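You operate a simulated robot arm through the tools that you are given. There is no shell and no other tool. Be economical: measure what you need, move in short steps, check, and stop when the job is done.

You are at the controls of a simulated two-armed robot. One attempt, no reset.

## Task
Take the small bottle with the red cap and put it on top of the grey rack bottle plate. Put the teal square pad on top of the brown square carton. Put two of the crumpled label scraps from the top of the long steel bench on the round table top. Take the small jug on the top of the long steel bench and put it away on the top of the black bench. Put the blue-label bottle with the red cap on the top of the long steel bench away on the top of the grey bench. Put the blue-capped sample bottle on the top of the short steel bench. Do these in any order. Set down upright: small bottle with the red cap, small jug, blue-label bottle with the red cap, blue-capped sample bottle.

Only the result counts: the job must be done as asked and must still hold three seconds after the hand-in. Knocking over, shifting, dropping, spilling or breaking anything else fails it. Lids that push on must go on centred and level and be pressed home; caps that screw on are set level and turned clockwise until they are tight.

## Robot
Two 6-joint arms with two-finger parallel grippers on one trunk, on a base that drives. Base frame: it is fixed to the floor where the robot stands at the start and does not move with it; the origin is under the middle of the robot, x ahead of it, y to its left, z up; the surface under the hand at the start is at about z = 0.85. Lengths are in m, angles in rad, forces in N, time in s.
The left shoulder is at the start at [0.28, 0.185, 1.03], the right one opposite. With the tool pointing down near the work surface each hand reaches from about 0.56 to 0.94 m from the robot's upright axis, wherever it stands, measured 20 degrees to its own side. Places, roughly: blue-capped sample bottle (7x7x22 cm) [0.2, -3.4, 0.9]; blue-label bottle with the red cap (7x7x22 cm) [0.5, -3.3, 0.9]; crumpled label scrap (5x4x4 cm) [0.5, -2.6, 0.9]; grey rack bottle plate (10x10x4 cm) [0.5, -0.2, 0.9]; round table top [-1.6, -2.2, 1.1]; small bottle with the red cap (7x7x22 cm) [0.5, 0, 0.9]; small jug (13x9x15 cm) [0.5, -3, 0.9]; square carton (10x10x10 cm) [0.5, 0.2, 0.9]; teal square pad (7x7x4 cm) [0.7, 0.3, 0.9]; top of the black bench [-6.9, -8.5, 0.8]; top of the grey bench [-7.6, -0.3, 0.8]; top of the short steel bench [0.6, 0, 0.8]. Payload 1.57 kg a hand.
Tool frame (each hand has its own): the origin (TCP) lies between the finger pads and is the grasp point; the fingertips stand 0.03 m ahead of it; z points along the fingers, y is the line along which they close. Largest opening 0.08 m; finger width 0.017, thickness 0.012; the body of the gripper, 0.04 by 0.082 m, starts 0.08 m behind the TCP.
Orientation is told as [roll, pitch, yaw] about the base's x, y, z axes, in that order, counted from this pose: with the fingers straight down and closing along the base's y, the tool's x points along the base's -x, its y along +y and its z along -z.

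## Interface
- The arms move only by the tool jog_arm. It takes "left_steps", "right_steps" or both (then of equal length, played together; a hand with none holds still); each is a list of rows, each a list of 7 numbers: the finger opening in m, from 0 to 0.08, then the shift along the base's x, y, z in m, then the turn, a rotation vector about the base's x, y, z in rad. In form: [[gripper, dx, dy, dz, ax, ay, az], ...]. A call has 1 to 8 rows; each row is the pose to reach, as a shift and turn from the pose commanded when the call began. Each row takes 0.2 s and may step no farther than 0.05 m and 0.15 rad from the row before; otherwise, or with a gripper value out of range, the whole call is refused. A pose out of reach is approached as far as the arm can. The call stops where the force on the tool passes 40 N (or 10 N more than at its start, if that is more) or the arm is blocked; 0.2 s more then pass. The fingers move at their own pace (about 0.153 m/s each) and stop on an object; they squeeze with about 37 N. The grip force told is the motor's: it shows also when the fingers shut on nothing. Time passes only in rows, and 0.2 s behind the last, so rows that repeat a pose let the fingers close. It gives the time, the measured TCP pose, the force on the tool (base axes), the opening and the grip force at its end, in the units of the frame above (readings bear some noise), with the torque about the TCP (base axes, N m) and any sound that the robot's microphone picked up, and new pictures: "views" is both (left out), scene, wrist or none (wrist: the cameras of the hands that moved).
- Cameras (640 x 400 px; columns grow to the right, rows downward): "scene" is now at [0.2347, 0.0011, 1.4607]; the picture's right is [0.02, -1.00, 0.00], its down [-0.80, -0.01, -0.60] and it looks along [0.60, 0.01, -0.80] (base axes); focal length 250 px, centre (320, 200). "left" rides on the left gripper at [0.072, 0.007, -0.122] in its tool frame; the picture's right is [-0.09, 1.00, 0.00], its down [-0.84, -0.08, -0.54] and it looks along [-0.54, -0.05, 0.84] (tool axes); focal length 238 px, centre (320, 200). "right" rides on the right gripper at [0.072, -0.007, -0.122] in its tool frame; the picture's right is [0.09, 1.00, 0.00], its down [-0.84, 0.08, -0.54] and it looks along [-0.54, 0.05, 0.84] (tool axes); focal length 238 px, centre (320, 200). There is no depth. A picture from a camera that has moved, and an enlarged one, comes with that camera's place and axes in the base frame and with its lens.
- raise_lower(by): slides the trunk up (or, below 0, down) by that many m; the arms and the scene camera ride with it, the base frame stays. It gives what a move gives, with no picture.
- base_move(legs): drives the robot by 1 to 6 legs, each [ahead, turn to the left] in m and rad, along the robot's own axes; the way and the turn of a leg run together, so that a leg with both is an arc; at most 1.5 m and 3.142 rad a leg. The arms and the cameras ride along, it lands a little off, and it stops where it bumps. It gives what a move gives, and a new picture of the scene camera.
- aim_head(pan, tilt): turns the head with the scene camera to pan (to the left, within 1.501 rad either way) and tilt (down, from -0.506 to 1.204), counted from straight ahead of the robot. It gives what a move gives, and a new picture of the scene camera.
- close_up(camera, box): a new picture of the part [left, top, right, bottom] of that camera's present view, enlarged. The clock stands still meanwhile.
- close_job(): hands the job in; it is judged then, once.

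Work in short steps. Places have to be worked out from the pictures, the camera data and where the tool is seen: move nearer, look again, correct. Check each grasp and each placing, and mend what went wrong. You have 207 turns and 260 pictures in all, those below and enlarged ones among them. Open the grippers and draw the arms clear of the work before you hand the job in, unless the task says otherwise; then end with one line.

The tools are called after "Request:" as a command line: name --argument value ..., lists and objects as JSON in quotes. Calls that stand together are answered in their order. jog_arm: Moves the arms, as the interface text tells. Its arguments: {"type":"object","properties":{"left_steps":{"type":"array","items":{"type":"array","items":{"type":"number"}}},"right_steps":{"type":"array","items":{"type":"array","items":{"type":"number"}}},"views":{"type":"string","enum":["both","scene","wrist","none"]}},"required":[]} The other tools are called the same way: raise_lower (by) slides the trunk up or down; base_move (legs) drives the base; aim_head (pan, tilt) turns the head that bears the scene camera; close_up (camera, box) takes an enlarged picture of a part of a camera's view; close_job () hands the job in.

At the start:

```text
clock: 0.0
left_ee_pos: [0.548, 0.2682, 1.1978]
left_tool_rot: [0.001, 0.0, -0.001]
left_contact_force: [-0.5, -0.7, 0.2]
left_torque: [0.0, -0.02, -0.01]
left_opening: 0.0799
left_grip_force: 0.0
right_ee_pos: [0.5639, -0.2334, 1.1377]
right_tool_rot: [-0.001, 0.0, 0.002]
right_contact_force: [0.1, -0.5, 0.6]
right_torque: [0.0, 0.01, -0.03]
right_opening: 0.0802
right_grip_force: 0.0
trunk travel left (down, up): [-0.725, 0.265]
robot x, y, heading: [0.0008, -0.0002, 0.005]
head pan, tilt: [0.016, 0.93]
```

scene: 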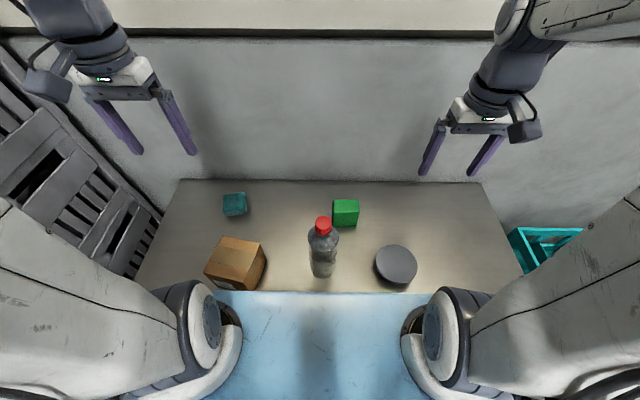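
right: 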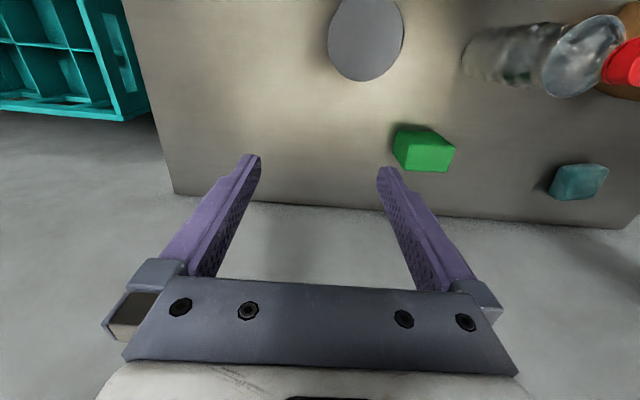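
left: 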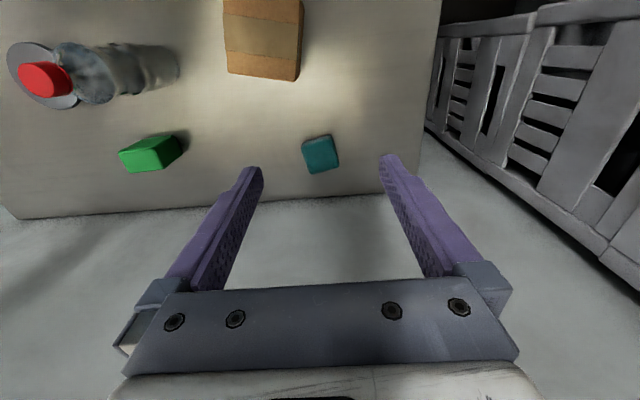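

The bottle stands near [0.475, 0.0], the plate near [0.47, -0.18] and the pad near [0.65, 0.25]. The bottle and plate are too close to reach, so I back off 0.22 m.

Request:
base_move --legs '[[-0.22, 0]]'

Request:
close_up --camera "scene" --box '[160, 120, 480, 320]'

```text
clock: 1.7
left_ee_pos: [0.3255, 0.2695, 1.1986]
left_tool_rot: [0.001, 0.0, 0.006]
left_contact_force: [1.4, -0.3, -0.6]
left_torque: [0.01, 0.06, 0.01]
left_opening: 0.0801
left_grip_force: 0.0
right_ee_pos: [0.342, -0.2319, 1.1388]
right_tool_rot: [0.001, 0.001, 0.005]
right_contact_force: [-0.1, 0.0, 0.0]
right_torque: [0.0, 0.0, 0.03]
right_opening: 0.0799
right_grip_force: 0.1
trunk travel left (down, up): [-0.725, 0.265]
robot x, y, heading: [-0.2169, -0.0021, 0.003]
head pan, tilt: [0.016, 0.93]
camera scene: at [0.0138, 0.0017, 1.4606], right [0.02, -1.0, 0.0], down [-0.8, -0.02, -0.6], along [0.6, 0.01, -0.8], focal length 250 px, centre (320, 200)
```

scene: 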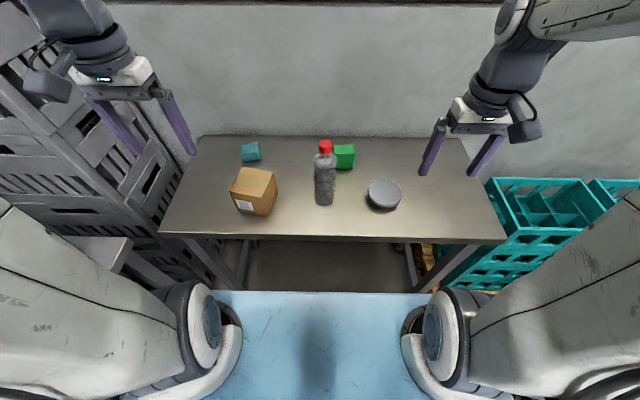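

```text
2.00 times, centred on (320, 220) of scene
camera zoom: at [0.0138, 0.0017, 1.4606], right [0.02, -1.0, 0.0], down [-0.8, -0.02, -0.6], along [0.6, 0.01, -0.8], focal length 500 px, centre (320, 160)
```

zoom: 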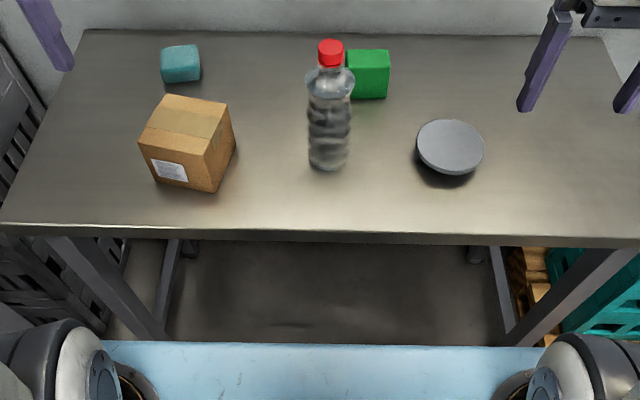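

Bottle at about [0.478, -0.002], its cap top near z 1.07. I bring the right hand above it with fingertips clear and look.

Request:
jog_arm --right_steps '[[0.08, 0.023, 0.038, 0.004, 0, 0, 0], [0.08, 0.046, 0.076, 0.008, 0, 0, 0], [0.08, 0.069, 0.115, 0.012, 0, 0, 0], [0.08, 0.091, 0.153, 0.012, 0, 0, 0], [0.08, 0.114, 0.191, 0.012, 0, 0, 0], [0.08, 0.136, 0.23, 0.012, 0, 0, 0]]'

```text
clock: 3.1
left_ee_pos: [0.325, 0.2699, 1.1977]
left_tool_rot: [0.001, 0.001, 0.004]
left_contact_force: [0.0, -0.2, 0.3]
left_torque: [0.04, -0.02, 0.0]
left_opening: 0.0801
left_grip_force: 0.2
right_ee_pos: [0.4784, 0.0005, 1.1498]
right_tool_rot: [0.0, 0.001, 0.004]
right_contact_force: [-0.8, -0.1, 0.7]
right_torque: [0.01, -0.01, 0.0]
right_opening: 0.0798
right_grip_force: 0.1
trunk travel left (down, up): [-0.725, 0.265]
robot x, y, heading: [-0.2234, -0.0044, 0.006]
head pan, tilt: [0.016, 0.93]
camera scene: at [0.0132, 0.0015, 1.4607], right [0.02, -1.0, 0.0], down [-0.8, -0.02, -0.6], along [0.6, 0.01, -0.8], focal length 250 px, centre (320, 200)
camera right: at [0.4062, -0.0068, 1.2705], right [-0.1, 1.0, 0.0], down [0.84, 0.08, 0.54], along [0.54, 0.05, -0.84], focal length 238 px, centre (320, 200)
```

scene: 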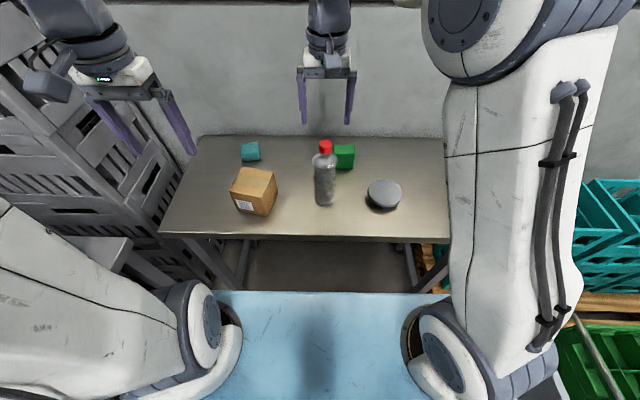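
right: 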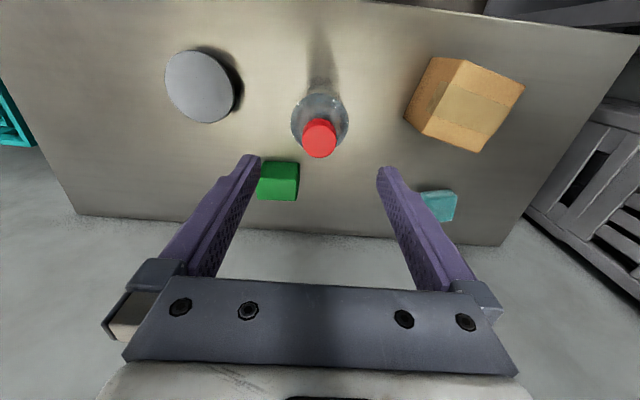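

The cap centre works out at about [0.475, -0.001], under the tool to within 3 mm. I lower onto the cap and close.

Request:
jog_arm --right_steps '[[0.08, -0.003, -0.001, -0.045, 0, 0, 0], [0.08, -0.003, -0.001, -0.085, 0, 0, 0], [0.08, -0.003, -0.001, -0.097, 0, 0, 0], [0.0, -0.003, -0.001, -0.097, 0, 0, 0], [0.0, -0.003, -0.001, -0.097, 0, 0, 0], [0.0, -0.003, -0.001, -0.097, 0, 0, 0]]'

```text
clock: 4.5
left_ee_pos: [0.3244, 0.2682, 1.1995]
left_tool_rot: [0.0, -0.002, 0.005]
left_contact_force: [0.6, -1.0, -0.4]
left_torque: [0.02, 0.0, 0.01]
left_opening: 0.0799
left_grip_force: 0.0
right_ee_pos: [0.4764, -0.0015, 1.0568]
right_tool_rot: [0.002, -0.01, 0.005]
right_contact_force: [-6.6, -0.1, 14.9]
right_torque: [-0.55, 0.72, -0.07]
right_opening: 0.0307
right_grip_force: 37.1
trunk travel left (down, up): [-0.725, 0.265]
robot x, y, heading: [-0.2224, -0.0006, 0.005]
head pan, tilt: [0.016, 0.93]
stopped in row 6 (right hand): the force on the tool passed its limit at 42 N (the readings are from after the stop); the commanded pose is now the measured one
camera scene: at [0.0122, 0.0016, 1.4606], right [0.02, -1.0, 0.0], down [-0.8, -0.02, -0.6], along [0.6, 0.01, -0.8], focal length 250 px, centre (320, 200)
camera right: at [0.4024, -0.0073, 1.1761], right [-0.1, 1.0, 0.0], down [0.83, 0.08, 0.55], along [0.55, 0.05, -0.84], focal length 238 px, centre (320, 200)
```

scene: 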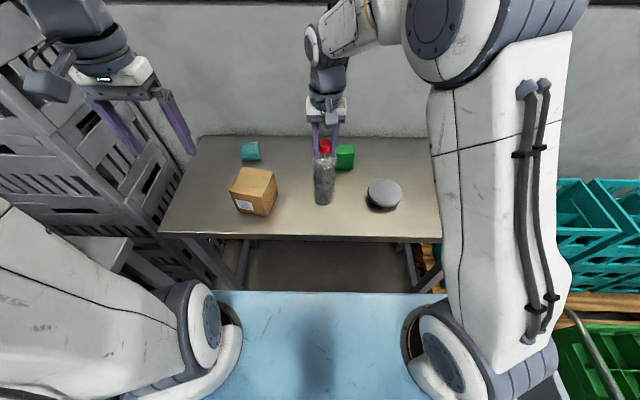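
right: 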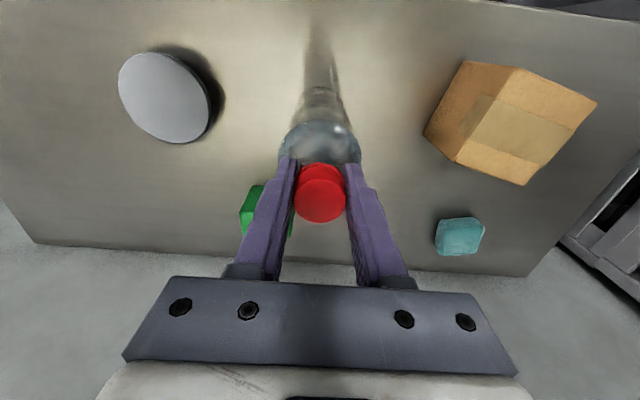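

Gripped on the cap (31 mm). I lift straight up 8 cm and check the hold.

Request:
jog_arm --right_steps '[[0.0, 0, 0, 0.02, 0, 0, 0], [0.0, 0, 0, 0.05, 0, 0, 0], [0.0, 0, 0, 0.08, 0, 0, 0]]'

```text
clock: 5.3
left_ee_pos: [0.3241, 0.269, 1.1985]
left_tool_rot: [0.0, 0.0, 0.005]
left_contact_force: [0.5, -0.1, 0.9]
left_torque: [0.04, 0.01, -0.01]
left_opening: 0.0798
left_grip_force: 0.0
right_ee_pos: [0.476, -0.0005, 1.1358]
right_tool_rot: [0.002, -0.006, 0.005]
right_contact_force: [-0.3, 0.6, -5.4]
right_torque: [-0.04, 0.0, 0.02]
right_opening: 0.0304
right_grip_force: 36.9
trunk travel left (down, up): [-0.725, 0.265]
robot x, y, heading: [-0.2211, 0.0049, 0.008]
head pan, tilt: [0.016, 0.93]
camera scene: at [0.0137, 0.0017, 1.4606], right [0.02, -1.0, 0.0], down [-0.8, -0.02, -0.6], along [0.6, 0.01, -0.8], focal length 250 px, centre (320, 200)
camera right: at [0.4031, -0.0069, 1.2546], right [-0.1, 1.0, 0.0], down [0.83, 0.08, 0.55], along [0.55, 0.05, -0.84], focal length 238 px, centre (320, 200)
```

scene: 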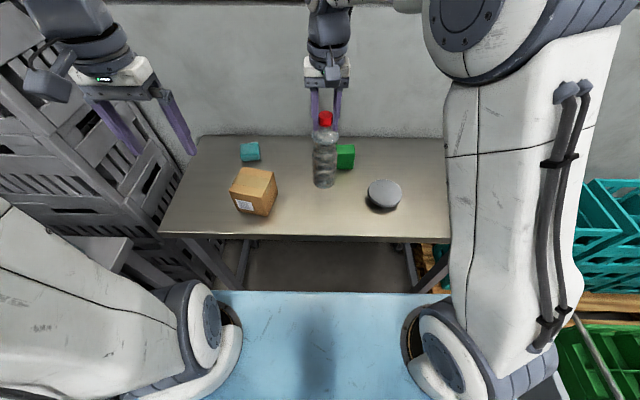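
right: 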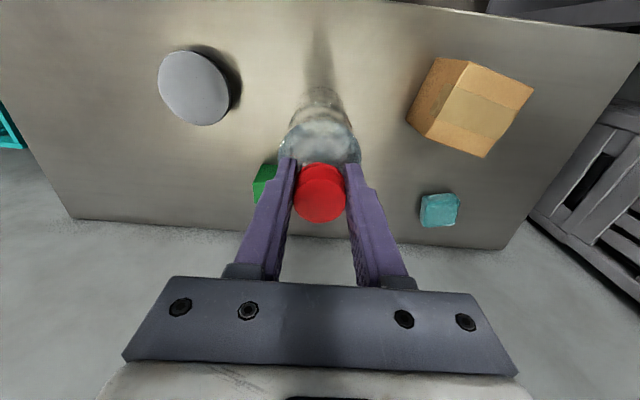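

Bottle is held (5.4 N). Plate centre agrees from two cameras at about [0.4745, -0.178]; I carry it over.

Request:
jog_arm --right_steps '[[0.0, 0, -0.03, 0.0, 0, 0, 0], [0.0, 0, -0.07, 0.0, 0, 0, 0], [0.0, -0.001, -0.11, 0.0, 0, 0, 0], [0.0, -0.001, -0.15, 0.0, 0, 0, 0], [0.0, -0.001, -0.178, 0.0, 0, 0, 0], [0.0, -0.001, -0.178, 0.0, 0, 0, 0]]'

Request:
close_up --camera "scene" --box '[320, 120, 480, 220]'

```text
clock: 6.7
left_ee_pos: [0.3256, 0.2689, 1.1979]
left_tool_rot: [0.0, 0.0, 0.005]
left_contact_force: [-0.1, -0.8, 0.3]
left_torque: [-0.02, -0.01, 0.0]
left_opening: 0.0799
left_grip_force: 0.1
right_ee_pos: [0.4758, -0.1831, 1.1355]
right_tool_rot: [0.004, -0.008, 0.005]
right_contact_force: [-0.1, -0.5, -6.0]
right_torque: [-0.01, 0.02, 0.01]
right_opening: 0.0302
right_grip_force: 36.7
trunk travel left (down, up): [-0.725, 0.265]
robot x, y, heading: [-0.2226, -0.0011, 0.006]
head pan, tilt: [0.016, 0.93]
camera scene: at [0.0136, 0.0014, 1.4606], right [0.02, -1.0, 0.0], down [-0.8, -0.02, -0.6], along [0.6, 0.01, -0.8], focal length 250 px, centre (320, 200)
camera right: at [0.4025, -0.188, 1.255], right [-0.1, 1.0, 0.0], down [0.83, 0.08, 0.55], along [0.55, 0.06, -0.84], focal length 238 px, centre (320, 200)
```

scene: 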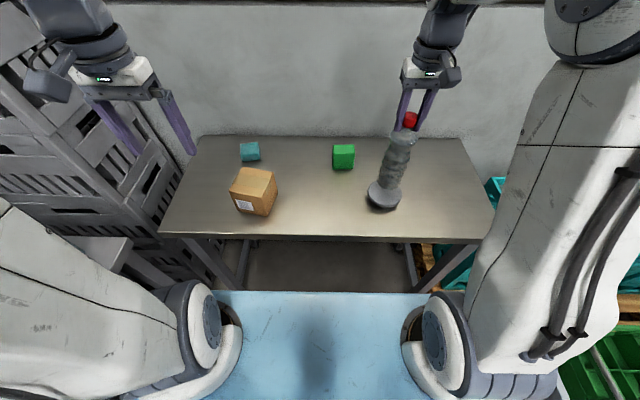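
right: 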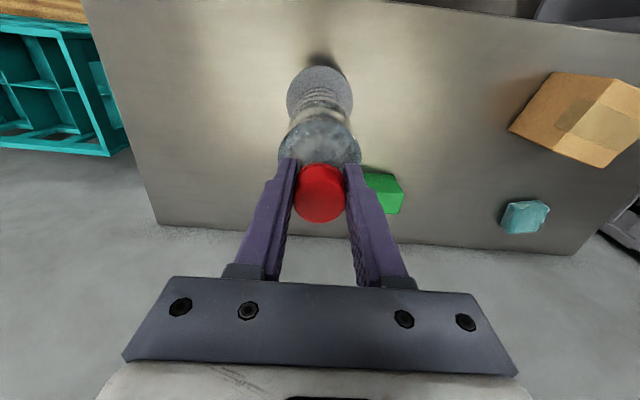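

```text
4.00 times, centred on (400, 170) of scene
camera zoom: at [0.0136, 0.0014, 1.4606], right [0.02, -1.0, 0.0], down [-0.8, -0.02, -0.6], along [0.6, 0.01, -0.8], focal length 1000 px, centre (0, 320)
```

zoom: 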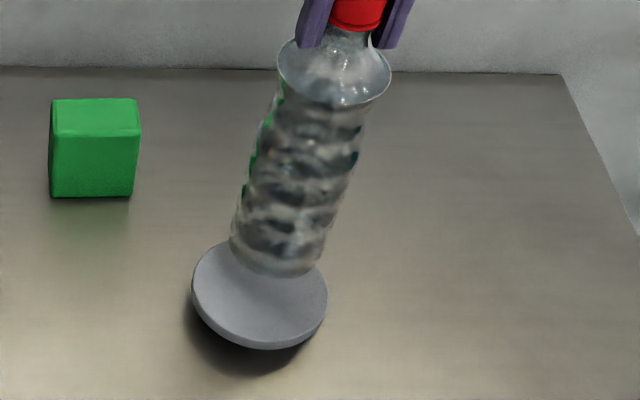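

Bottle is above the plate; I lower 3 cm, nudging 2–3 mm to centre.

Request:
jog_arm --right_steps '[[0.0, -0.002, 0.002, -0.015, 0, 0, 0], [0.0, -0.002, 0.002, -0.03, 0, 0, 0], [0.0, -0.002, 0.002, -0.03, 0, 0, 0]]' --views "none"

Request:
close_up --camera "scene" --box '[320, 120, 480, 220]'

```text
clock: 7.5
left_ee_pos: [0.3254, 0.2685, 1.1973]
left_tool_rot: [-0.002, 0.002, 0.005]
left_contact_force: [-0.3, -0.3, 0.7]
left_torque: [-0.01, 0.03, 0.01]
left_opening: 0.0799
left_grip_force: 0.1
right_ee_pos: [0.4747, -0.1775, 1.1047]
right_tool_rot: [0.002, -0.009, 0.006]
right_contact_force: [0.0, 0.4, -4.4]
right_torque: [0.02, 0.03, 0.03]
right_opening: 0.0304
right_grip_force: 37.0
trunk travel left (down, up): [-0.725, 0.265]
robot x, y, heading: [-0.2228, 0.0031, 0.0]
head pan, tilt: [0.016, 0.93]
```

```text
4.00 times, centred on (400, 170) of scene
camera zoom: at [0.0136, 0.0016, 1.4606], right [0.02, -1.0, 0.0], down [-0.8, -0.02, -0.6], along [0.6, 0.01, -0.8], focal length 1000 px, centre (0, 320)
```

zoom: 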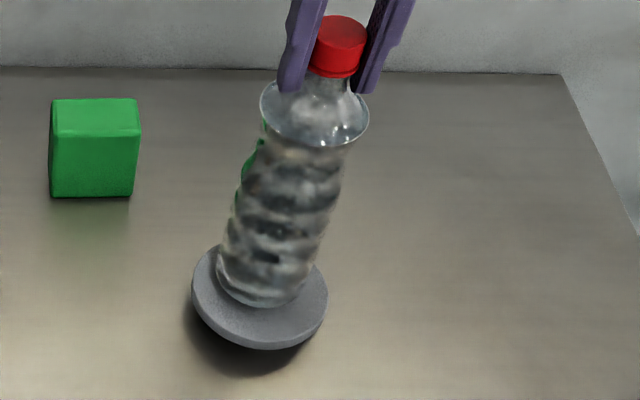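

About 1 cm left; I lower in small steps, 4 mm nearer the robot for centring.

Request:
jog_arm --right_steps '[[0.0, -0.004, 0, -0.004, 0, 0, 0], [0.0, -0.004, 0, -0.007, 0, 0, 0], [0.0, -0.004, 0, -0.009, 0, 0, 0]]' --views "none"

Request:
close_up --camera "scene" --box '[320, 120, 480, 220]'

```text
clock: 8.3
left_ee_pos: [0.3246, 0.2709, 1.1993]
left_tool_rot: [0.0, 0.0, 0.006]
left_contact_force: [0.3, -0.1, -0.3]
left_torque: [0.01, 0.01, 0.0]
left_opening: 0.0798
left_grip_force: 0.0
right_ee_pos: [0.4704, -0.1769, 1.0965]
right_tool_rot: [0.002, -0.007, 0.005]
right_contact_force: [0.3, 0.2, -4.9]
right_torque: [-0.05, 0.0, 0.0]
right_opening: 0.0304
right_grip_force: 36.4
trunk travel left (down, up): [-0.725, 0.265]
robot x, y, heading: [-0.2185, -0.0025, 0.006]
head pan, tilt: [0.016, 0.93]
```

```text
4.00 times, centred on (400, 170) of scene
camera zoom: at [0.0136, 0.0016, 1.4606], right [0.02, -1.0, 0.0], down [-0.8, -0.02, -0.6], along [0.6, 0.01, -0.8], focal length 1000 px, centre (0, 320)
```

zoom: 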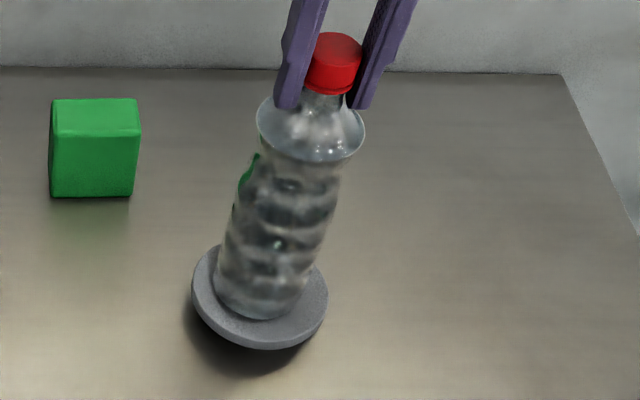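

Still hanging freely and centred; I go on down in 2 mm steps.

Request:
jog_arm --right_steps '[[0.0, 0, 0, -0.002, 0, 0, 0], [0.0, 0, 0, -0.004, 0, 0, 0], [0.0, 0, 0, -0.006, 0, 0, 0], [0.0, 0, 0, -0.006, 0, 0, 0]]' --views "none"

```text
clock: 9.3
left_ee_pos: [0.3235, 0.2689, 1.1987]
left_tool_rot: [0.0, -0.001, 0.005]
left_contact_force: [-0.3, -0.2, -0.1]
left_torque: [-0.01, -0.04, 0.0]
left_opening: 0.0803
left_grip_force: 0.1
right_ee_pos: [0.4701, -0.1764, 1.0917]
right_tool_rot: [0.001, -0.012, 0.005]
right_contact_force: [-1.9, -1.0, 13.7]
right_torque: [-0.42, 0.54, -0.02]
right_opening: 0.0305
right_grip_force: 37.1
trunk travel left (down, up): [-0.725, 0.265]
robot x, y, heading: [-0.2186, -0.0023, 0.002]
head pan, tilt: [0.016, 0.93]
```

Touching the plate (+18 N). I ease off 2 mm, release, and rise clear.

Request:
jog_arm --right_steps '[[0.0, 0, 0, 0.002, 0, 0, 0], [0.03, 0, 0, 0.002, 0, 0, 0], [0.08, 0, 0, 0.002, 0, 0, 0], [0.08, 0, 0, 0.002, 0, 0, 0], [0.08, 0, 0, 0.03, 0, 0, 0], [0.08, 0, 0, 0.07, 0, 0, 0], [0.08, 0, 0, 0.11, 0, 0, 0]]'

Request:
close_up --camera "scene" --box '[200, 120, 440, 270]'

```text
clock: 10.9
left_ee_pos: [0.325, 0.2697, 1.1977]
left_tool_rot: [0.001, 0.001, 0.005]
left_contact_force: [-0.5, 0.0, 0.8]
left_torque: [-0.02, 0.01, 0.02]
left_opening: 0.08
left_grip_force: 0.1
right_ee_pos: [0.4694, -0.1769, 1.2006]
right_tool_rot: [0.003, -0.007, 0.006]
right_contact_force: [0.6, -0.3, -0.8]
right_torque: [-0.01, 0.02, -0.04]
right_opening: 0.08
right_grip_force: 0.1
trunk travel left (down, up): [-0.725, 0.265]
robot x, y, heading: [-0.223, -0.0002, 0.005]
head pan, tilt: [0.016, 0.93]
camera scene: at [0.0134, 0.0016, 1.4607], right [0.02, -1.0, 0.0], down [-0.8, -0.02, -0.6], along [0.6, 0.01, -0.8], focal length 250 px, centre (320, 200)
camera right: at [0.3959, -0.1837, 1.3211], right [-0.1, 1.0, 0.0], down [0.83, 0.08, 0.55], along [0.55, 0.05, -0.84], focal length 238 px, centre (320, 200)
```

scene: 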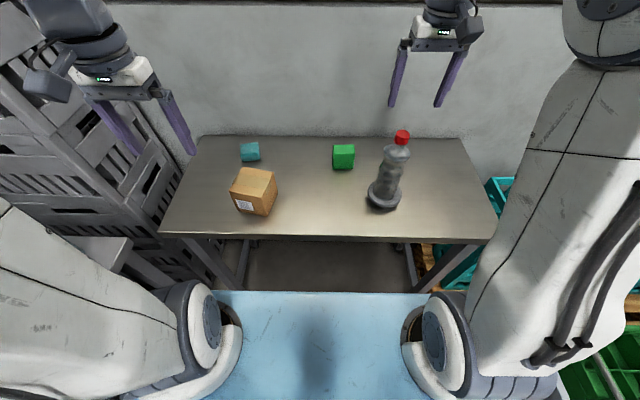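
right: 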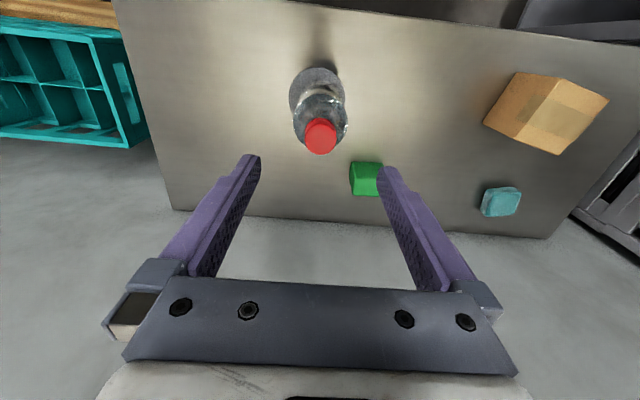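

```text
2.67 times, centred on (320, 195) of scene
camera zoom: at [0.0134, 0.0016, 1.4607], right [0.02, -1.0, 0.0], down [-0.8, -0.02, -0.6], along [0.6, 0.01, -0.8], focal length 666 px, centre (320, 213)
```

zoom: 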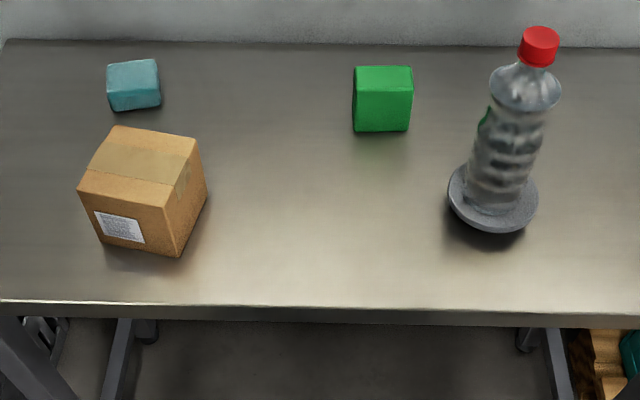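

Bottle stands upright on the plate. Pad top is near [0.667, 0.254]; I bring the left hand above it and look with the wrist camera.

Request:
jog_arm --left_steps '[[0.08, 0.045, -0.002, -0.01, 0, 0, 0], [0.08, 0.09, -0.004, -0.02, 0, 0, 0], [0.08, 0.135, -0.006, -0.03, 0, 0, 0], [0.08, 0.18, -0.008, -0.04, 0, 0, 0], [0.08, 0.225, -0.01, -0.055, 0, 0, 0], [0.08, 0.27, -0.012, -0.07, 0, 0, 0], [0.08, 0.31, -0.014, -0.09, 0, 0, 0], [0.08, 0.335, -0.015, -0.11, 0, 0, 0]]'

```text
clock: 12.7
left_ee_pos: [0.6486, 0.2532, 1.0849]
left_tool_rot: [-0.001, 0.002, 0.004]
left_contact_force: [-0.3, 0.5, 0.5]
left_torque: [-0.02, -0.03, -0.01]
left_opening: 0.0801
left_grip_force: 0.0
left hand out of reach, approached as far as the arm can: row 8
right_ee_pos: [0.4691, -0.1765, 1.1998]
right_tool_rot: [0.0, -0.008, 0.005]
right_contact_force: [0.6, 0.6, 0.1]
right_torque: [0.01, -0.03, 0.0]
right_opening: 0.0802
right_grip_force: 0.0
trunk travel left (down, up): [-0.725, 0.265]
robot x, y, heading: [-0.2185, -0.0017, 0.005]
head pan, tilt: [0.016, 0.93]
camera scene: at [0.0133, 0.0017, 1.4608], right [0.02, -1.0, 0.0], down [-0.8, -0.02, -0.6], along [0.6, 0.01, -0.8], focal length 250 px, centre (320, 200)
camera left: at [0.5767, 0.2595, 1.207], right [0.09, 1.0, 0.0], down [0.84, -0.07, 0.54], along [0.54, -0.05, -0.84], focal length 238 px, centre (320, 200)
```

scene: 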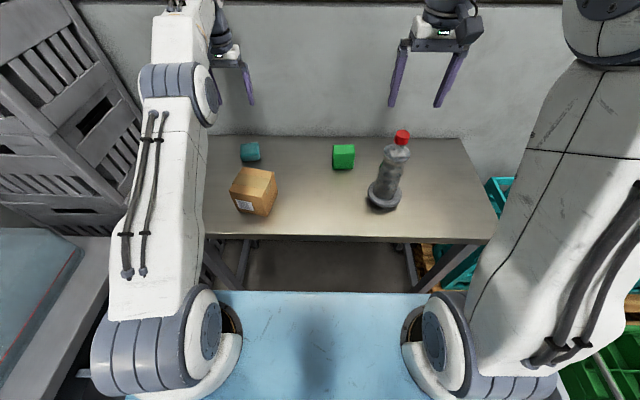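
left: 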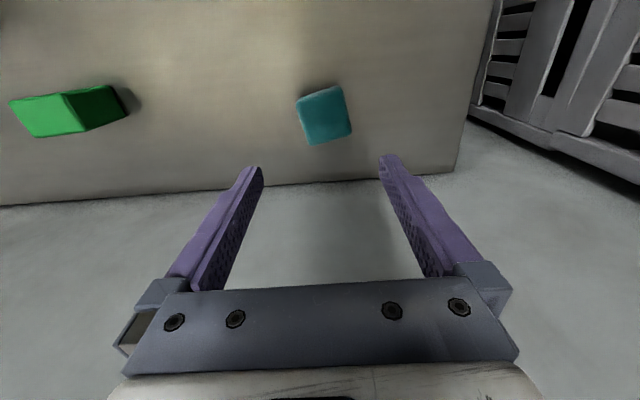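

Pad centre about [0.657, 0.258], turned about +0.21 rad; the arm is at its reach limit. I drive 0.08 m ahead.

Request:
base_move --legs '[[0.08, 0]]'

```text
clock: 13.8
left_ee_pos: [0.7302, 0.2536, 1.0856]
left_tool_rot: [0.001, 0.001, 0.005]
left_contact_force: [0.4, -0.3, -0.4]
left_torque: [0.02, 0.01, -0.03]
left_opening: 0.0798
left_grip_force: 0.0
right_ee_pos: [0.5506, -0.1769, 1.2011]
right_tool_rot: [0.002, -0.009, 0.004]
right_contact_force: [-0.4, -0.4, -0.1]
right_torque: [0.0, 0.0, 0.0]
right_opening: 0.0799
right_grip_force: 0.1
trunk travel left (down, up): [-0.725, 0.265]
robot x, y, heading: [-0.1398, -0.0019, 0.006]
head pan, tilt: [0.016, 0.93]
camera scene: at [0.0942, 0.002, 1.4607], right [0.02, -1.0, 0.0], down [-0.8, -0.02, -0.6], along [0.6, 0.01, -0.8], focal length 250 px, centre (320, 200)
```

scene: 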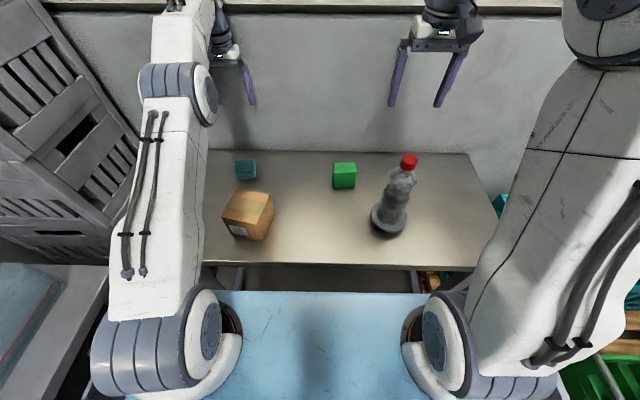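

I move the left hand over [0.657, 0.257], turn it +0.21 rad and lower to z ≈ 0.98 to look before closing in.

Request:
jog_arm --left_steps '[[0.08, -0.035, 0.002, -0.02, 0, 0, 0.1], [0.08, -0.073, 0.004, -0.05, 0, 0, 0.21], [0.08, -0.073, 0.004, -0.08, 0, 0, 0.21], [0.08, -0.073, 0.004, -0.105, 0, 0, 0.21]]' --views "wrist"

```text
clock: 14.8
left_ee_pos: [0.6592, 0.256, 0.9807]
left_tool_rot: [-0.001, -0.002, 0.215]
left_contact_force: [-0.8, -0.8, 0.7]
left_torque: [0.02, 0.0, 0.01]
left_opening: 0.0797
left_grip_force: 0.0
right_ee_pos: [0.551, -0.1777, 1.2003]
right_tool_rot: [0.001, -0.008, 0.006]
right_contact_force: [0.2, 0.4, 0.7]
right_torque: [0.0, -0.01, -0.01]
right_opening: 0.0798
right_grip_force: 0.1
trunk travel left (down, up): [-0.725, 0.265]
robot x, y, heading: [-0.1422, 0.0005, 0.009]
head pan, tilt: [0.016, 0.93]
camera left: at [0.586, 0.2482, 1.102], right [-0.12, 0.99, 0.0], down [0.83, 0.1, 0.54], along [0.54, 0.07, -0.84], focal length 238 px, centre (320, 200)
```

left: 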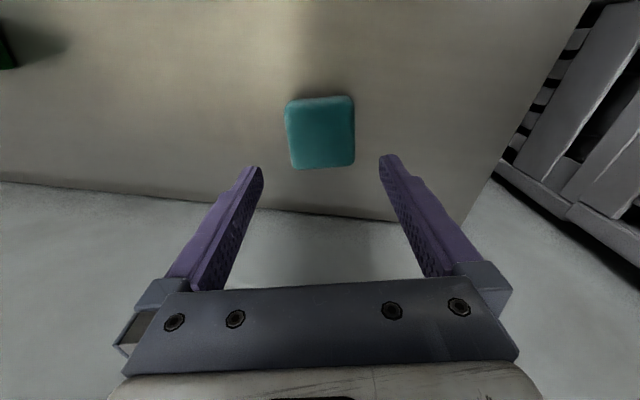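

Pad is aligned with the fingers, centred at about [0.654, 0.260]. I correct 4 mm each way, lower to z ≈ 0.893 and close.

Request:
jog_arm --left_steps '[[0.08, -0.004, 0.004, -0.03, 0, 0, 0], [0.08, -0.004, 0.004, -0.06, 0, 0, 0], [0.08, -0.004, 0.004, -0.088, 0, 0, 0], [0.0, -0.004, 0.004, -0.088, 0, 0, 0], [0.0, -0.004, 0.004, -0.088, 0, 0, 0], [0.0, -0.004, 0.004, -0.088, 0, 0, 0]]' --views "wrist"

```text
clock: 16.2
left_ee_pos: [0.6548, 0.2606, 0.8918]
left_tool_rot: [-0.001, -0.001, 0.212]
left_contact_force: [0.0, -0.3, 1.9]
left_torque: [-0.05, 0.01, 0.03]
left_opening: 0.0636
left_grip_force: 36.7
right_ee_pos: [0.5508, -0.1772, 1.2008]
right_tool_rot: [0.003, -0.008, 0.005]
right_contact_force: [0.2, 0.1, 0.0]
right_torque: [0.0, 0.0, -0.02]
right_opening: 0.0797
right_grip_force: 0.1
trunk travel left (down, up): [-0.725, 0.265]
robot x, y, heading: [-0.1411, -0.0013, 0.002]
head pan, tilt: [0.016, 0.93]
camera left: at [0.5819, 0.2518, 1.0139], right [-0.12, 0.99, 0.0], down [0.83, 0.1, 0.54], along [0.54, 0.07, -0.84], focal length 238 px, centre (320, 200)
```

left: 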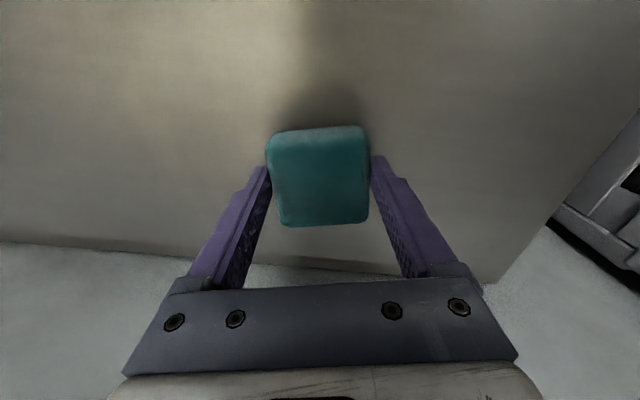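

Pad gripped (64 mm). I lift 15 cm, then carry toward the carton top, estimated at [0.452, 0.192].

Request:
jog_arm --left_steps '[[0.0, 0, 0, 0.05, 0, 0, 0], [0.0, 0, 0, 0.1, 0, 0, 0], [0.0, 0, 0, 0.15, 0, 0, 0], [0.0, -0.045, -0.015, 0.15, 0, 0, 0], [0.0, -0.09, -0.03, 0.15, 0, 0, 0], [0.0, -0.135, -0.045, 0.15, 0, 0, 0], [0.0, -0.17, -0.057, 0.15, 0, 0, 0]]'

Request:
close_up --camera "scene" --box '[160, 140, 320, 240]'

```text
clock: 17.8
left_ee_pos: [0.4816, 0.2024, 1.042]
left_tool_rot: [0.0, 0.0, 0.214]
left_contact_force: [-0.1, -0.3, -0.1]
left_torque: [0.01, 0.01, -0.02]
left_opening: 0.0636
left_grip_force: 37.1
right_ee_pos: [0.5507, -0.1778, 1.2005]
right_tool_rot: [0.003, -0.009, 0.007]
right_contact_force: [0.5, 0.3, 0.6]
right_torque: [0.01, 0.0, 0.02]
right_opening: 0.0801
right_grip_force: 0.1
trunk travel left (down, up): [-0.725, 0.265]
robot x, y, heading: [-0.1368, 0.0029, 0.002]
head pan, tilt: [0.016, 0.93]
camera scene: at [0.0948, 0.002, 1.4607], right [0.02, -1.0, 0.0], down [-0.8, -0.02, -0.6], along [0.6, 0.01, -0.8], focal length 250 px, centre (320, 200)
camera left: at [0.4092, 0.1949, 1.164], right [-0.12, 0.99, 0.0], down [0.83, 0.1, 0.54], along [0.54, 0.07, -0.84], focal length 238 px, centre (320, 200)
```

scene: 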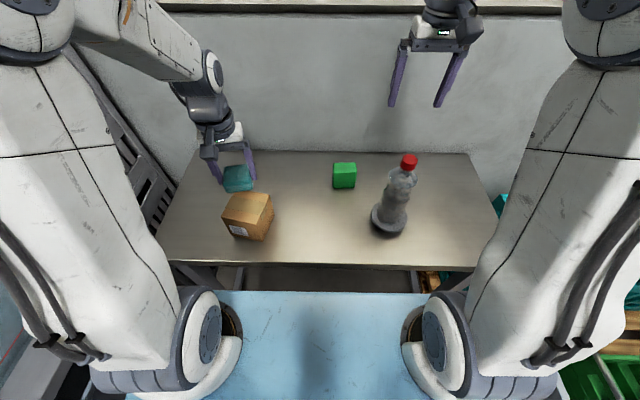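
left: 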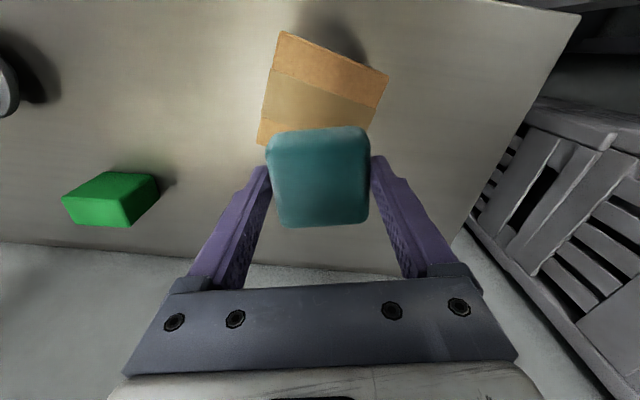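

```text
4.00 times, centred on (240, 190) of scene
camera zoom: at [0.0948, 0.002, 1.4607], right [0.02, -1.0, 0.0], down [-0.8, -0.02, -0.6], along [0.6, 0.01, -0.8], focal length 1000 px, centre (640, 240)
```

zoom: 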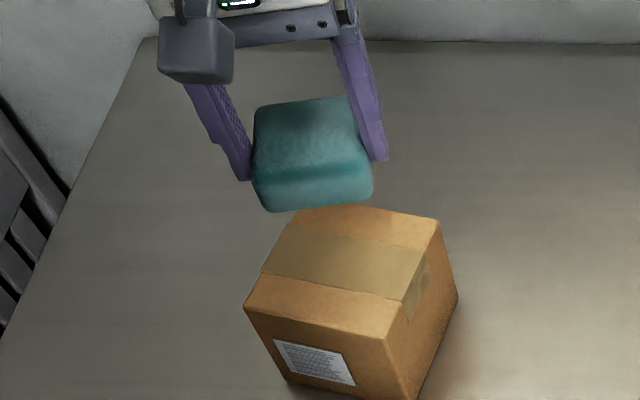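

Carton top centre confirmed at about [0.4525, 0.193]. I shift over it and lower to just above contact (expected TCP z ≈ 0.992).

Request:
jog_arm --left_steps '[[0.0, -0.029, -0.009, 0, 0, 0, 0], [0.0, -0.029, -0.009, -0.025, 0, 0, 0], [0.0, -0.029, -0.009, -0.04, 0, 0, 0], [0.0, -0.029, -0.009, -0.044, 0, 0, 0]]' --views "none"

Request:
close_up --camera "scene" --box '[160, 140, 320, 240]'

```text
clock: 18.8
left_ee_pos: [0.4545, 0.193, 0.9968]
left_tool_rot: [-0.001, -0.001, 0.215]
left_contact_force: [-0.3, 0.6, -0.3]
left_torque: [0.01, -0.03, 0.05]
left_opening: 0.0638
left_grip_force: 36.9
right_ee_pos: [0.5502, -0.1764, 1.1993]
right_tool_rot: [0.0, -0.009, 0.004]
right_contact_force: [-1.4, -0.2, -1.0]
right_torque: [0.0, 0.03, 0.02]
right_opening: 0.0799
right_grip_force: 0.1
trunk travel left (down, up): [-0.725, 0.265]
robot x, y, heading: [-0.1407, 0.0005, 0.003]
head pan, tilt: [0.016, 0.93]
```

```text
4.00 times, centred on (240, 190) of scene
camera zoom: at [0.0947, 0.002, 1.4607], right [0.02, -1.0, 0.0], down [-0.8, -0.02, -0.6], along [0.6, 0.01, -0.8], focal length 1000 px, centre (640, 240)
```

zoom: 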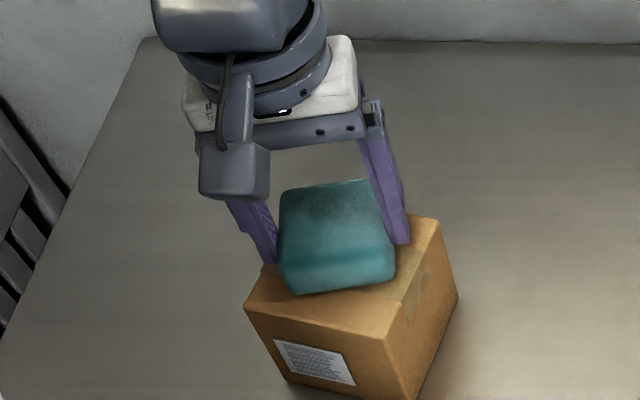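

Centred; I lower the last millimetres in 2 mm steps.

Request:
jog_arm --left_steps '[[0.0, 0, 0, -0.002, 0, 0, 0], [0.0, 0, 0, -0.004, 0, 0, 0], [0.0, 0, 0, -0.005, 0, 0, 0], [0.0, 0, 0, -0.005, 0, 0, 0]]' --views "none"

```text
clock: 19.8
left_ee_pos: [0.4543, 0.1931, 0.9925]
left_tool_rot: [0.0, 0.0, 0.215]
left_contact_force: [-0.6, -0.4, 0.3]
left_torque: [0.0, -0.01, 0.0]
left_opening: 0.0638
left_grip_force: 37.0
right_ee_pos: [0.5502, -0.177, 1.2012]
right_tool_rot: [0.002, -0.009, 0.007]
right_contact_force: [-0.6, -0.1, 0.2]
right_torque: [-0.01, -0.03, -0.01]
right_opening: 0.0801
right_grip_force: 0.1
trunk travel left (down, up): [-0.725, 0.265]
robot x, y, heading: [-0.1416, 0.0005, 0.001]
head pan, tilt: [0.016, 0.93]
```

Request:
jog_arm --left_steps '[[0.0, 0, 0, -0.002, 0, 0, 0], [0.0, 0, 0, -0.004, 0, 0, 0], [0.0, 0, 0, -0.004, 0, 0, 0]]' --views "none"

```text
clock: 20.6
left_ee_pos: [0.4551, 0.194, 0.9893]
left_tool_rot: [0.002, -0.001, 0.215]
left_contact_force: [0.2, 0.1, 0.0]
left_torque: [-0.01, 0.01, 0.03]
left_opening: 0.0639
left_grip_force: 36.8
right_ee_pos: [0.5501, -0.177, 1.2016]
right_tool_rot: [0.003, -0.007, 0.004]
right_contact_force: [-0.7, 0.1, -0.1]
right_torque: [-0.02, 0.0, -0.01]
right_opening: 0.0798
right_grip_force: 0.0
trunk travel left (down, up): [-0.725, 0.265]
robot x, y, heading: [-0.1385, 0.0001, 0.003]
head pan, tilt: [0.016, 0.93]
```

No contact yet at z 0.989; I continue in small steps down to 0.981.

Request:
jog_arm --left_steps '[[0.0, 0, 0, -0.002, 0, 0, 0], [0.0, 0, 0, -0.004, 0, 0, 0], [0.0, 0, 0, -0.004, 0, 0, 0]]' --views "none"

Request:
close_up --camera "scene" --box '[180, 150, 300, 225]'

```text
clock: 21.4
left_ee_pos: [0.4557, 0.1934, 0.9867]
left_tool_rot: [0.001, -0.002, 0.212]
left_contact_force: [-1.1, 0.7, 18.6]
left_torque: [-0.02, 0.21, -0.02]
left_opening: 0.0637
left_grip_force: 37.5
right_ee_pos: [0.5501, -0.1775, 1.2017]
right_tool_rot: [0.002, -0.008, 0.005]
right_contact_force: [-0.6, 0.5, -0.3]
right_torque: [0.0, -0.02, 0.01]
right_opening: 0.0798
right_grip_force: 0.1
trunk travel left (down, up): [-0.725, 0.265]
robot x, y, heading: [-0.1423, 0.0011, 0.006]
head pan, tilt: [0.016, 0.93]
```

```text
5.33 times, centred on (240, 188) of scene
camera zoom: at [0.094, 0.0017, 1.4611], right [0.02, -1.0, 0.0], down [-0.8, -0.02, -0.6], along [0.6, 0.01, -0.8], focal length 1333 px, centre (747, 267)
```

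zoom: 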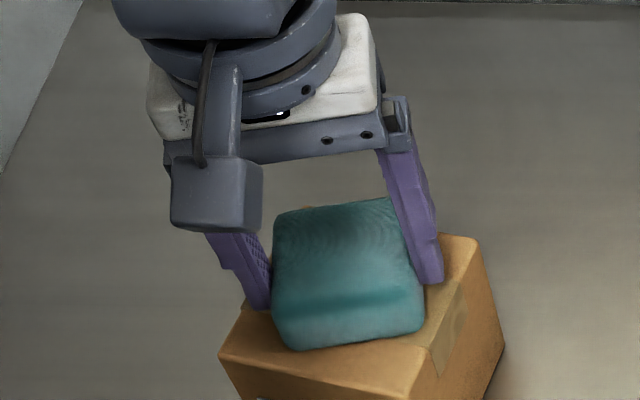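

Contact (18.6 N). I ease up 2 mm, open, and lift off.

Request:
jog_arm --left_steps '[[0.0, 0, 0, 0.002, 0, 0, 0], [0.08, 0, 0, 0.002, 0, 0, 0], [0.08, 0, 0, 0.002, 0, 0, 0], [0.08, 0, 0, 0.03, 0, 0, 0], [0.08, 0, 0, 0.07, 0, 0, 0], [0.08, 0, 0, 0.12, 0, 0, 0], [0.08, 0, 0, 0.17, 0, 0, 0], [0.08, 0, 0, 0.21, 0, 0, 0]]' --views "scene"

Request:
close_up --camera "scene" --box '[180, 150, 300, 225]'

```text
clock: 23.2
left_ee_pos: [0.4528, 0.1961, 1.1947]
left_tool_rot: [0.0, -0.001, 0.214]
left_contact_force: [0.2, 0.3, 0.1]
left_torque: [0.02, 0.0, 0.02]
left_opening: 0.0801
left_grip_force: 0.0
right_ee_pos: [0.55, -0.1768, 1.2006]
right_tool_rot: [0.003, -0.009, 0.006]
right_contact_force: [0.0, -0.1, 0.0]
right_torque: [-0.04, -0.01, -0.03]
right_opening: 0.08
right_grip_force: 0.1
trunk travel left (down, up): [-0.725, 0.265]
robot x, y, heading: [-0.1386, -0.0007, 0.006]
head pan, tilt: [0.016, 0.93]
camera scene: at [0.0947, 0.002, 1.4607], right [0.02, -1.0, 0.0], down [-0.8, -0.02, -0.6], along [0.6, 0.01, -0.8], focal length 250 px, centre (320, 200)
```

scene: 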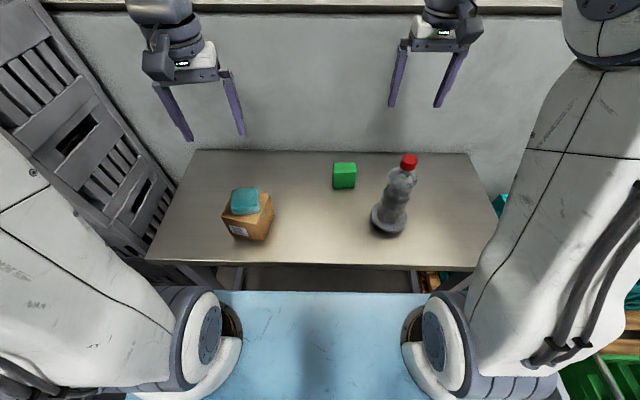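

```text
5.33 times, centred on (240, 188) of scene
camera zoom: at [0.0947, 0.002, 1.4607], right [0.02, -1.0, 0.0], down [-0.8, -0.02, -0.6], along [0.6, 0.01, -0.8], focal length 1333 px, centre (747, 267)
```

zoom: 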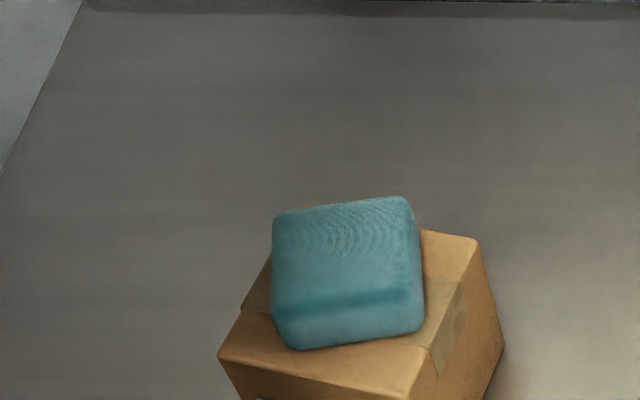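

Pad rests on the carton. Now I back off and look to the right toward the long bench.

Request:
base_move --legs '[[-0.5, 0]]'

Request:
aim_head --pan -0.9 --tilt 0.3

Request:
aim_head --pan -1.5 --tilt 0.3

```text
clock: 26.1
left_ee_pos: [-0.0401, 0.1935, 1.1947]
left_tool_rot: [0.001, 0.0, 0.209]
left_contact_force: [0.3, 0.2, 0.1]
left_torque: [0.0, 0.04, 0.04]
left_opening: 0.0798
left_grip_force: 0.1
right_ee_pos: [0.0564, -0.1819, 1.2013]
right_tool_rot: [0.001, -0.008, 0.0]
right_contact_force: [-0.2, 0.1, 0.6]
right_torque: [0.0, 0.03, 0.0]
right_opening: 0.0797
right_grip_force: 0.0
trunk travel left (down, up): [-0.725, 0.265]
robot x, y, heading: [-0.6332, -0.002, -0.007]
head pan, tilt: [0.016, 0.93]
camera scene: at [-0.3996, -0.0002, 1.4606], right [0.02, -1.0, 0.0], down [-0.8, -0.01, -0.6], along [0.6, 0.01, -0.8], focal length 250 px, centre (320, 200)
```

scene: 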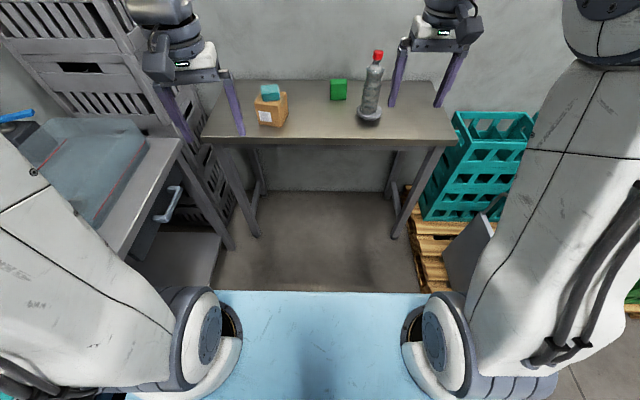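

```text
clock: 27.3
left_ee_pos: [-0.0398, 0.1923, 1.1955]
left_tool_rot: [0.0, -0.002, 0.21]
left_contact_force: [0.0, 0.6, 1.0]
left_torque: [-0.01, -0.01, 0.0]
left_opening: 0.0802
left_grip_force: 0.1
right_ee_pos: [0.0545, -0.1808, 1.2003]
right_tool_rot: [0.001, -0.009, -0.001]
right_contact_force: [0.2, -0.2, -1.2]
right_torque: [0.0, 0.0, 0.0]
right_opening: 0.0799
right_grip_force: 0.1
trunk travel left (down, up): [-0.725, 0.265]
robot x, y, heading: [-0.6338, -0.0015, 0.002]
head pan, tilt: [-0.901, 0.3]
camera scene: at [-0.4157, -0.0745, 1.5151], right [-0.78, -0.62, 0.0], down [-0.18, 0.23, -0.96], along [0.59, -0.75, -0.3], focal length 250 px, centre (320, 200)
```

scene: 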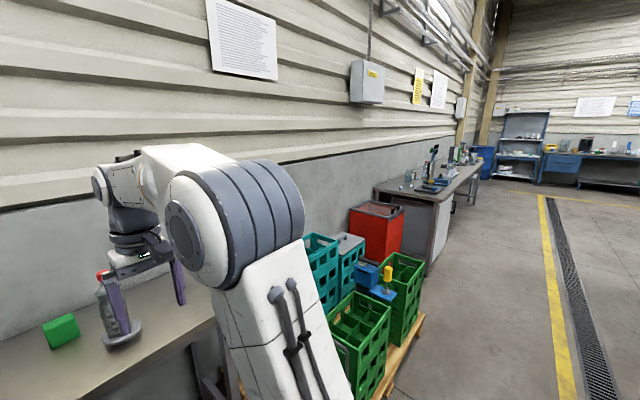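

```text
clock: 28.3
left_ee_pos: [-0.0408, 0.1923, 1.1949]
left_tool_rot: [0.0, 0.001, 0.21]
left_contact_force: [-0.6, 0.6, -0.6]
left_torque: [-0.01, -0.02, 0.01]
left_opening: 0.0801
left_grip_force: 0.0
right_ee_pos: [0.0551, -0.1808, 1.2013]
right_tool_rot: [0.003, -0.008, 0.001]
right_contact_force: [0.1, 0.0, -0.5]
right_torque: [0.0, 0.0, -0.02]
right_opening: 0.0802
right_grip_force: 0.1
trunk travel left (down, up): [-0.725, 0.265]
robot x, y, heading: [-0.6365, -0.0043, -0.003]
head pan, tilt: [-1.499, 0.3]
camera scene: at [-0.4669, -0.0945, 1.5152], right [-1.0, -0.07, 0.0], down [-0.02, 0.29, -0.96], along [0.07, -0.95, -0.3], focal length 250 px, centre (320, 200)
```

scene: 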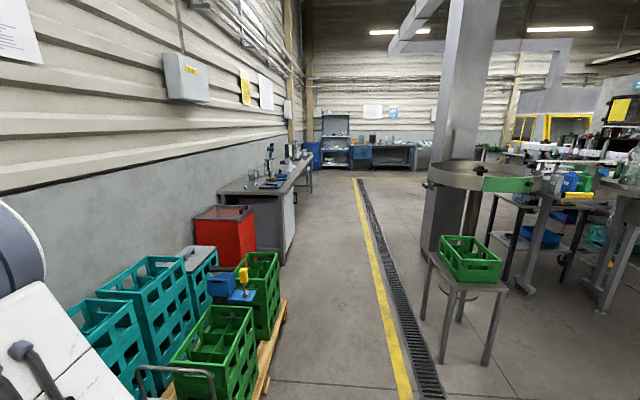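

Corridor is clear at x ≈ -0.6 between the crates (x > -0.1) and the stool (x < -1.1). I turn right, look straight ahead, then drive.

Request:
base_move --legs '[[0, -1.571]]'

Request:
aim_head --pan 0.3 --tilt 0.4

```text
clock: 32.5
left_ee_pos: [-0.4417, -0.5969, 1.1944]
left_tool_rot: [-0.001, 0.0, -1.364]
left_contact_force: [-0.9, 0.2, -0.2]
left_torque: [-0.02, 0.02, -0.02]
left_opening: 0.08
left_grip_force: 0.2
right_ee_pos: [-0.8168, -0.6909, 1.2007]
right_tool_rot: [0.003, -0.009, -1.573]
right_contact_force: [1.3, 0.4, -0.5]
right_torque: [-0.02, 0.03, 0.01]
right_opening: 0.08
right_grip_force: 0.1
trunk travel left (down, up): [-0.725, 0.265]
robot x, y, heading: [-0.6357, -0.0057, -1.575]
head pan, tilt: [-1.499, 0.3]
camera scene: at [-0.7273, -0.168, 1.5152], right [-0.07, 1.0, 0.0], down [0.29, 0.02, -0.96], along [-0.95, -0.07, -0.3], focal length 250 px, centre (320, 200)
```

scene: 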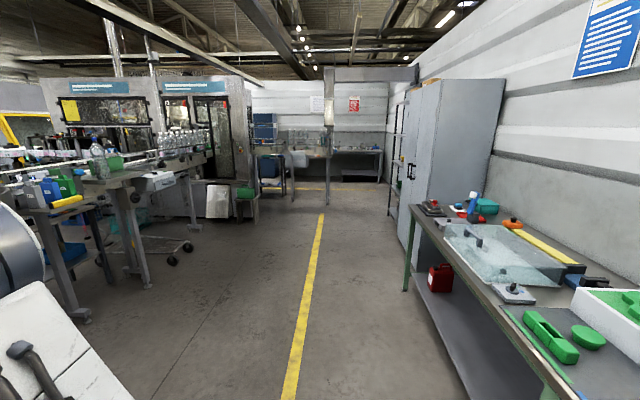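

```text
clock: 34.3
left_ee_pos: [-0.4433, -0.5953, 1.1961]
left_tool_rot: [-0.001, 0.0, -1.364]
left_contact_force: [0.1, 1.2, 0.1]
left_torque: [0.02, 0.01, 0.01]
left_opening: 0.0798
left_grip_force: 0.0
right_ee_pos: [-0.8168, -0.691, 1.2011]
right_tool_rot: [0.001, -0.008, -1.572]
right_contact_force: [0.1, 0.2, 0.5]
right_torque: [0.01, -0.03, -0.03]
right_opening: 0.08
right_grip_force: 0.1
trunk travel left (down, up): [-0.725, 0.265]
robot x, y, heading: [-0.6347, 0.003, -1.578]
head pan, tilt: [0.3, 0.4]
camera scene: at [-0.6071, -0.2501, 1.5059], right [-0.96, -0.29, 0.0], down [-0.11, 0.37, -0.92], along [0.27, -0.88, -0.39], focal length 250 px, centre (320, 200)
```

scene: 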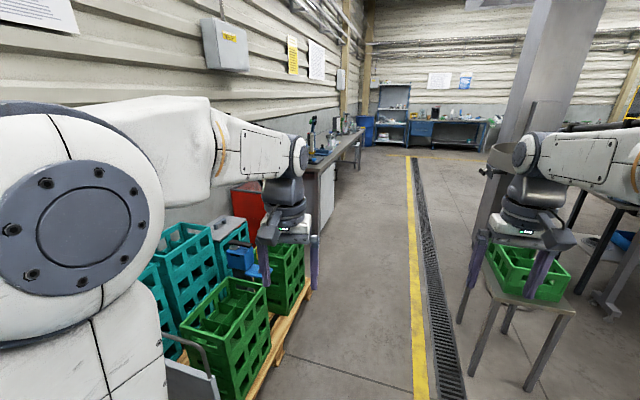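

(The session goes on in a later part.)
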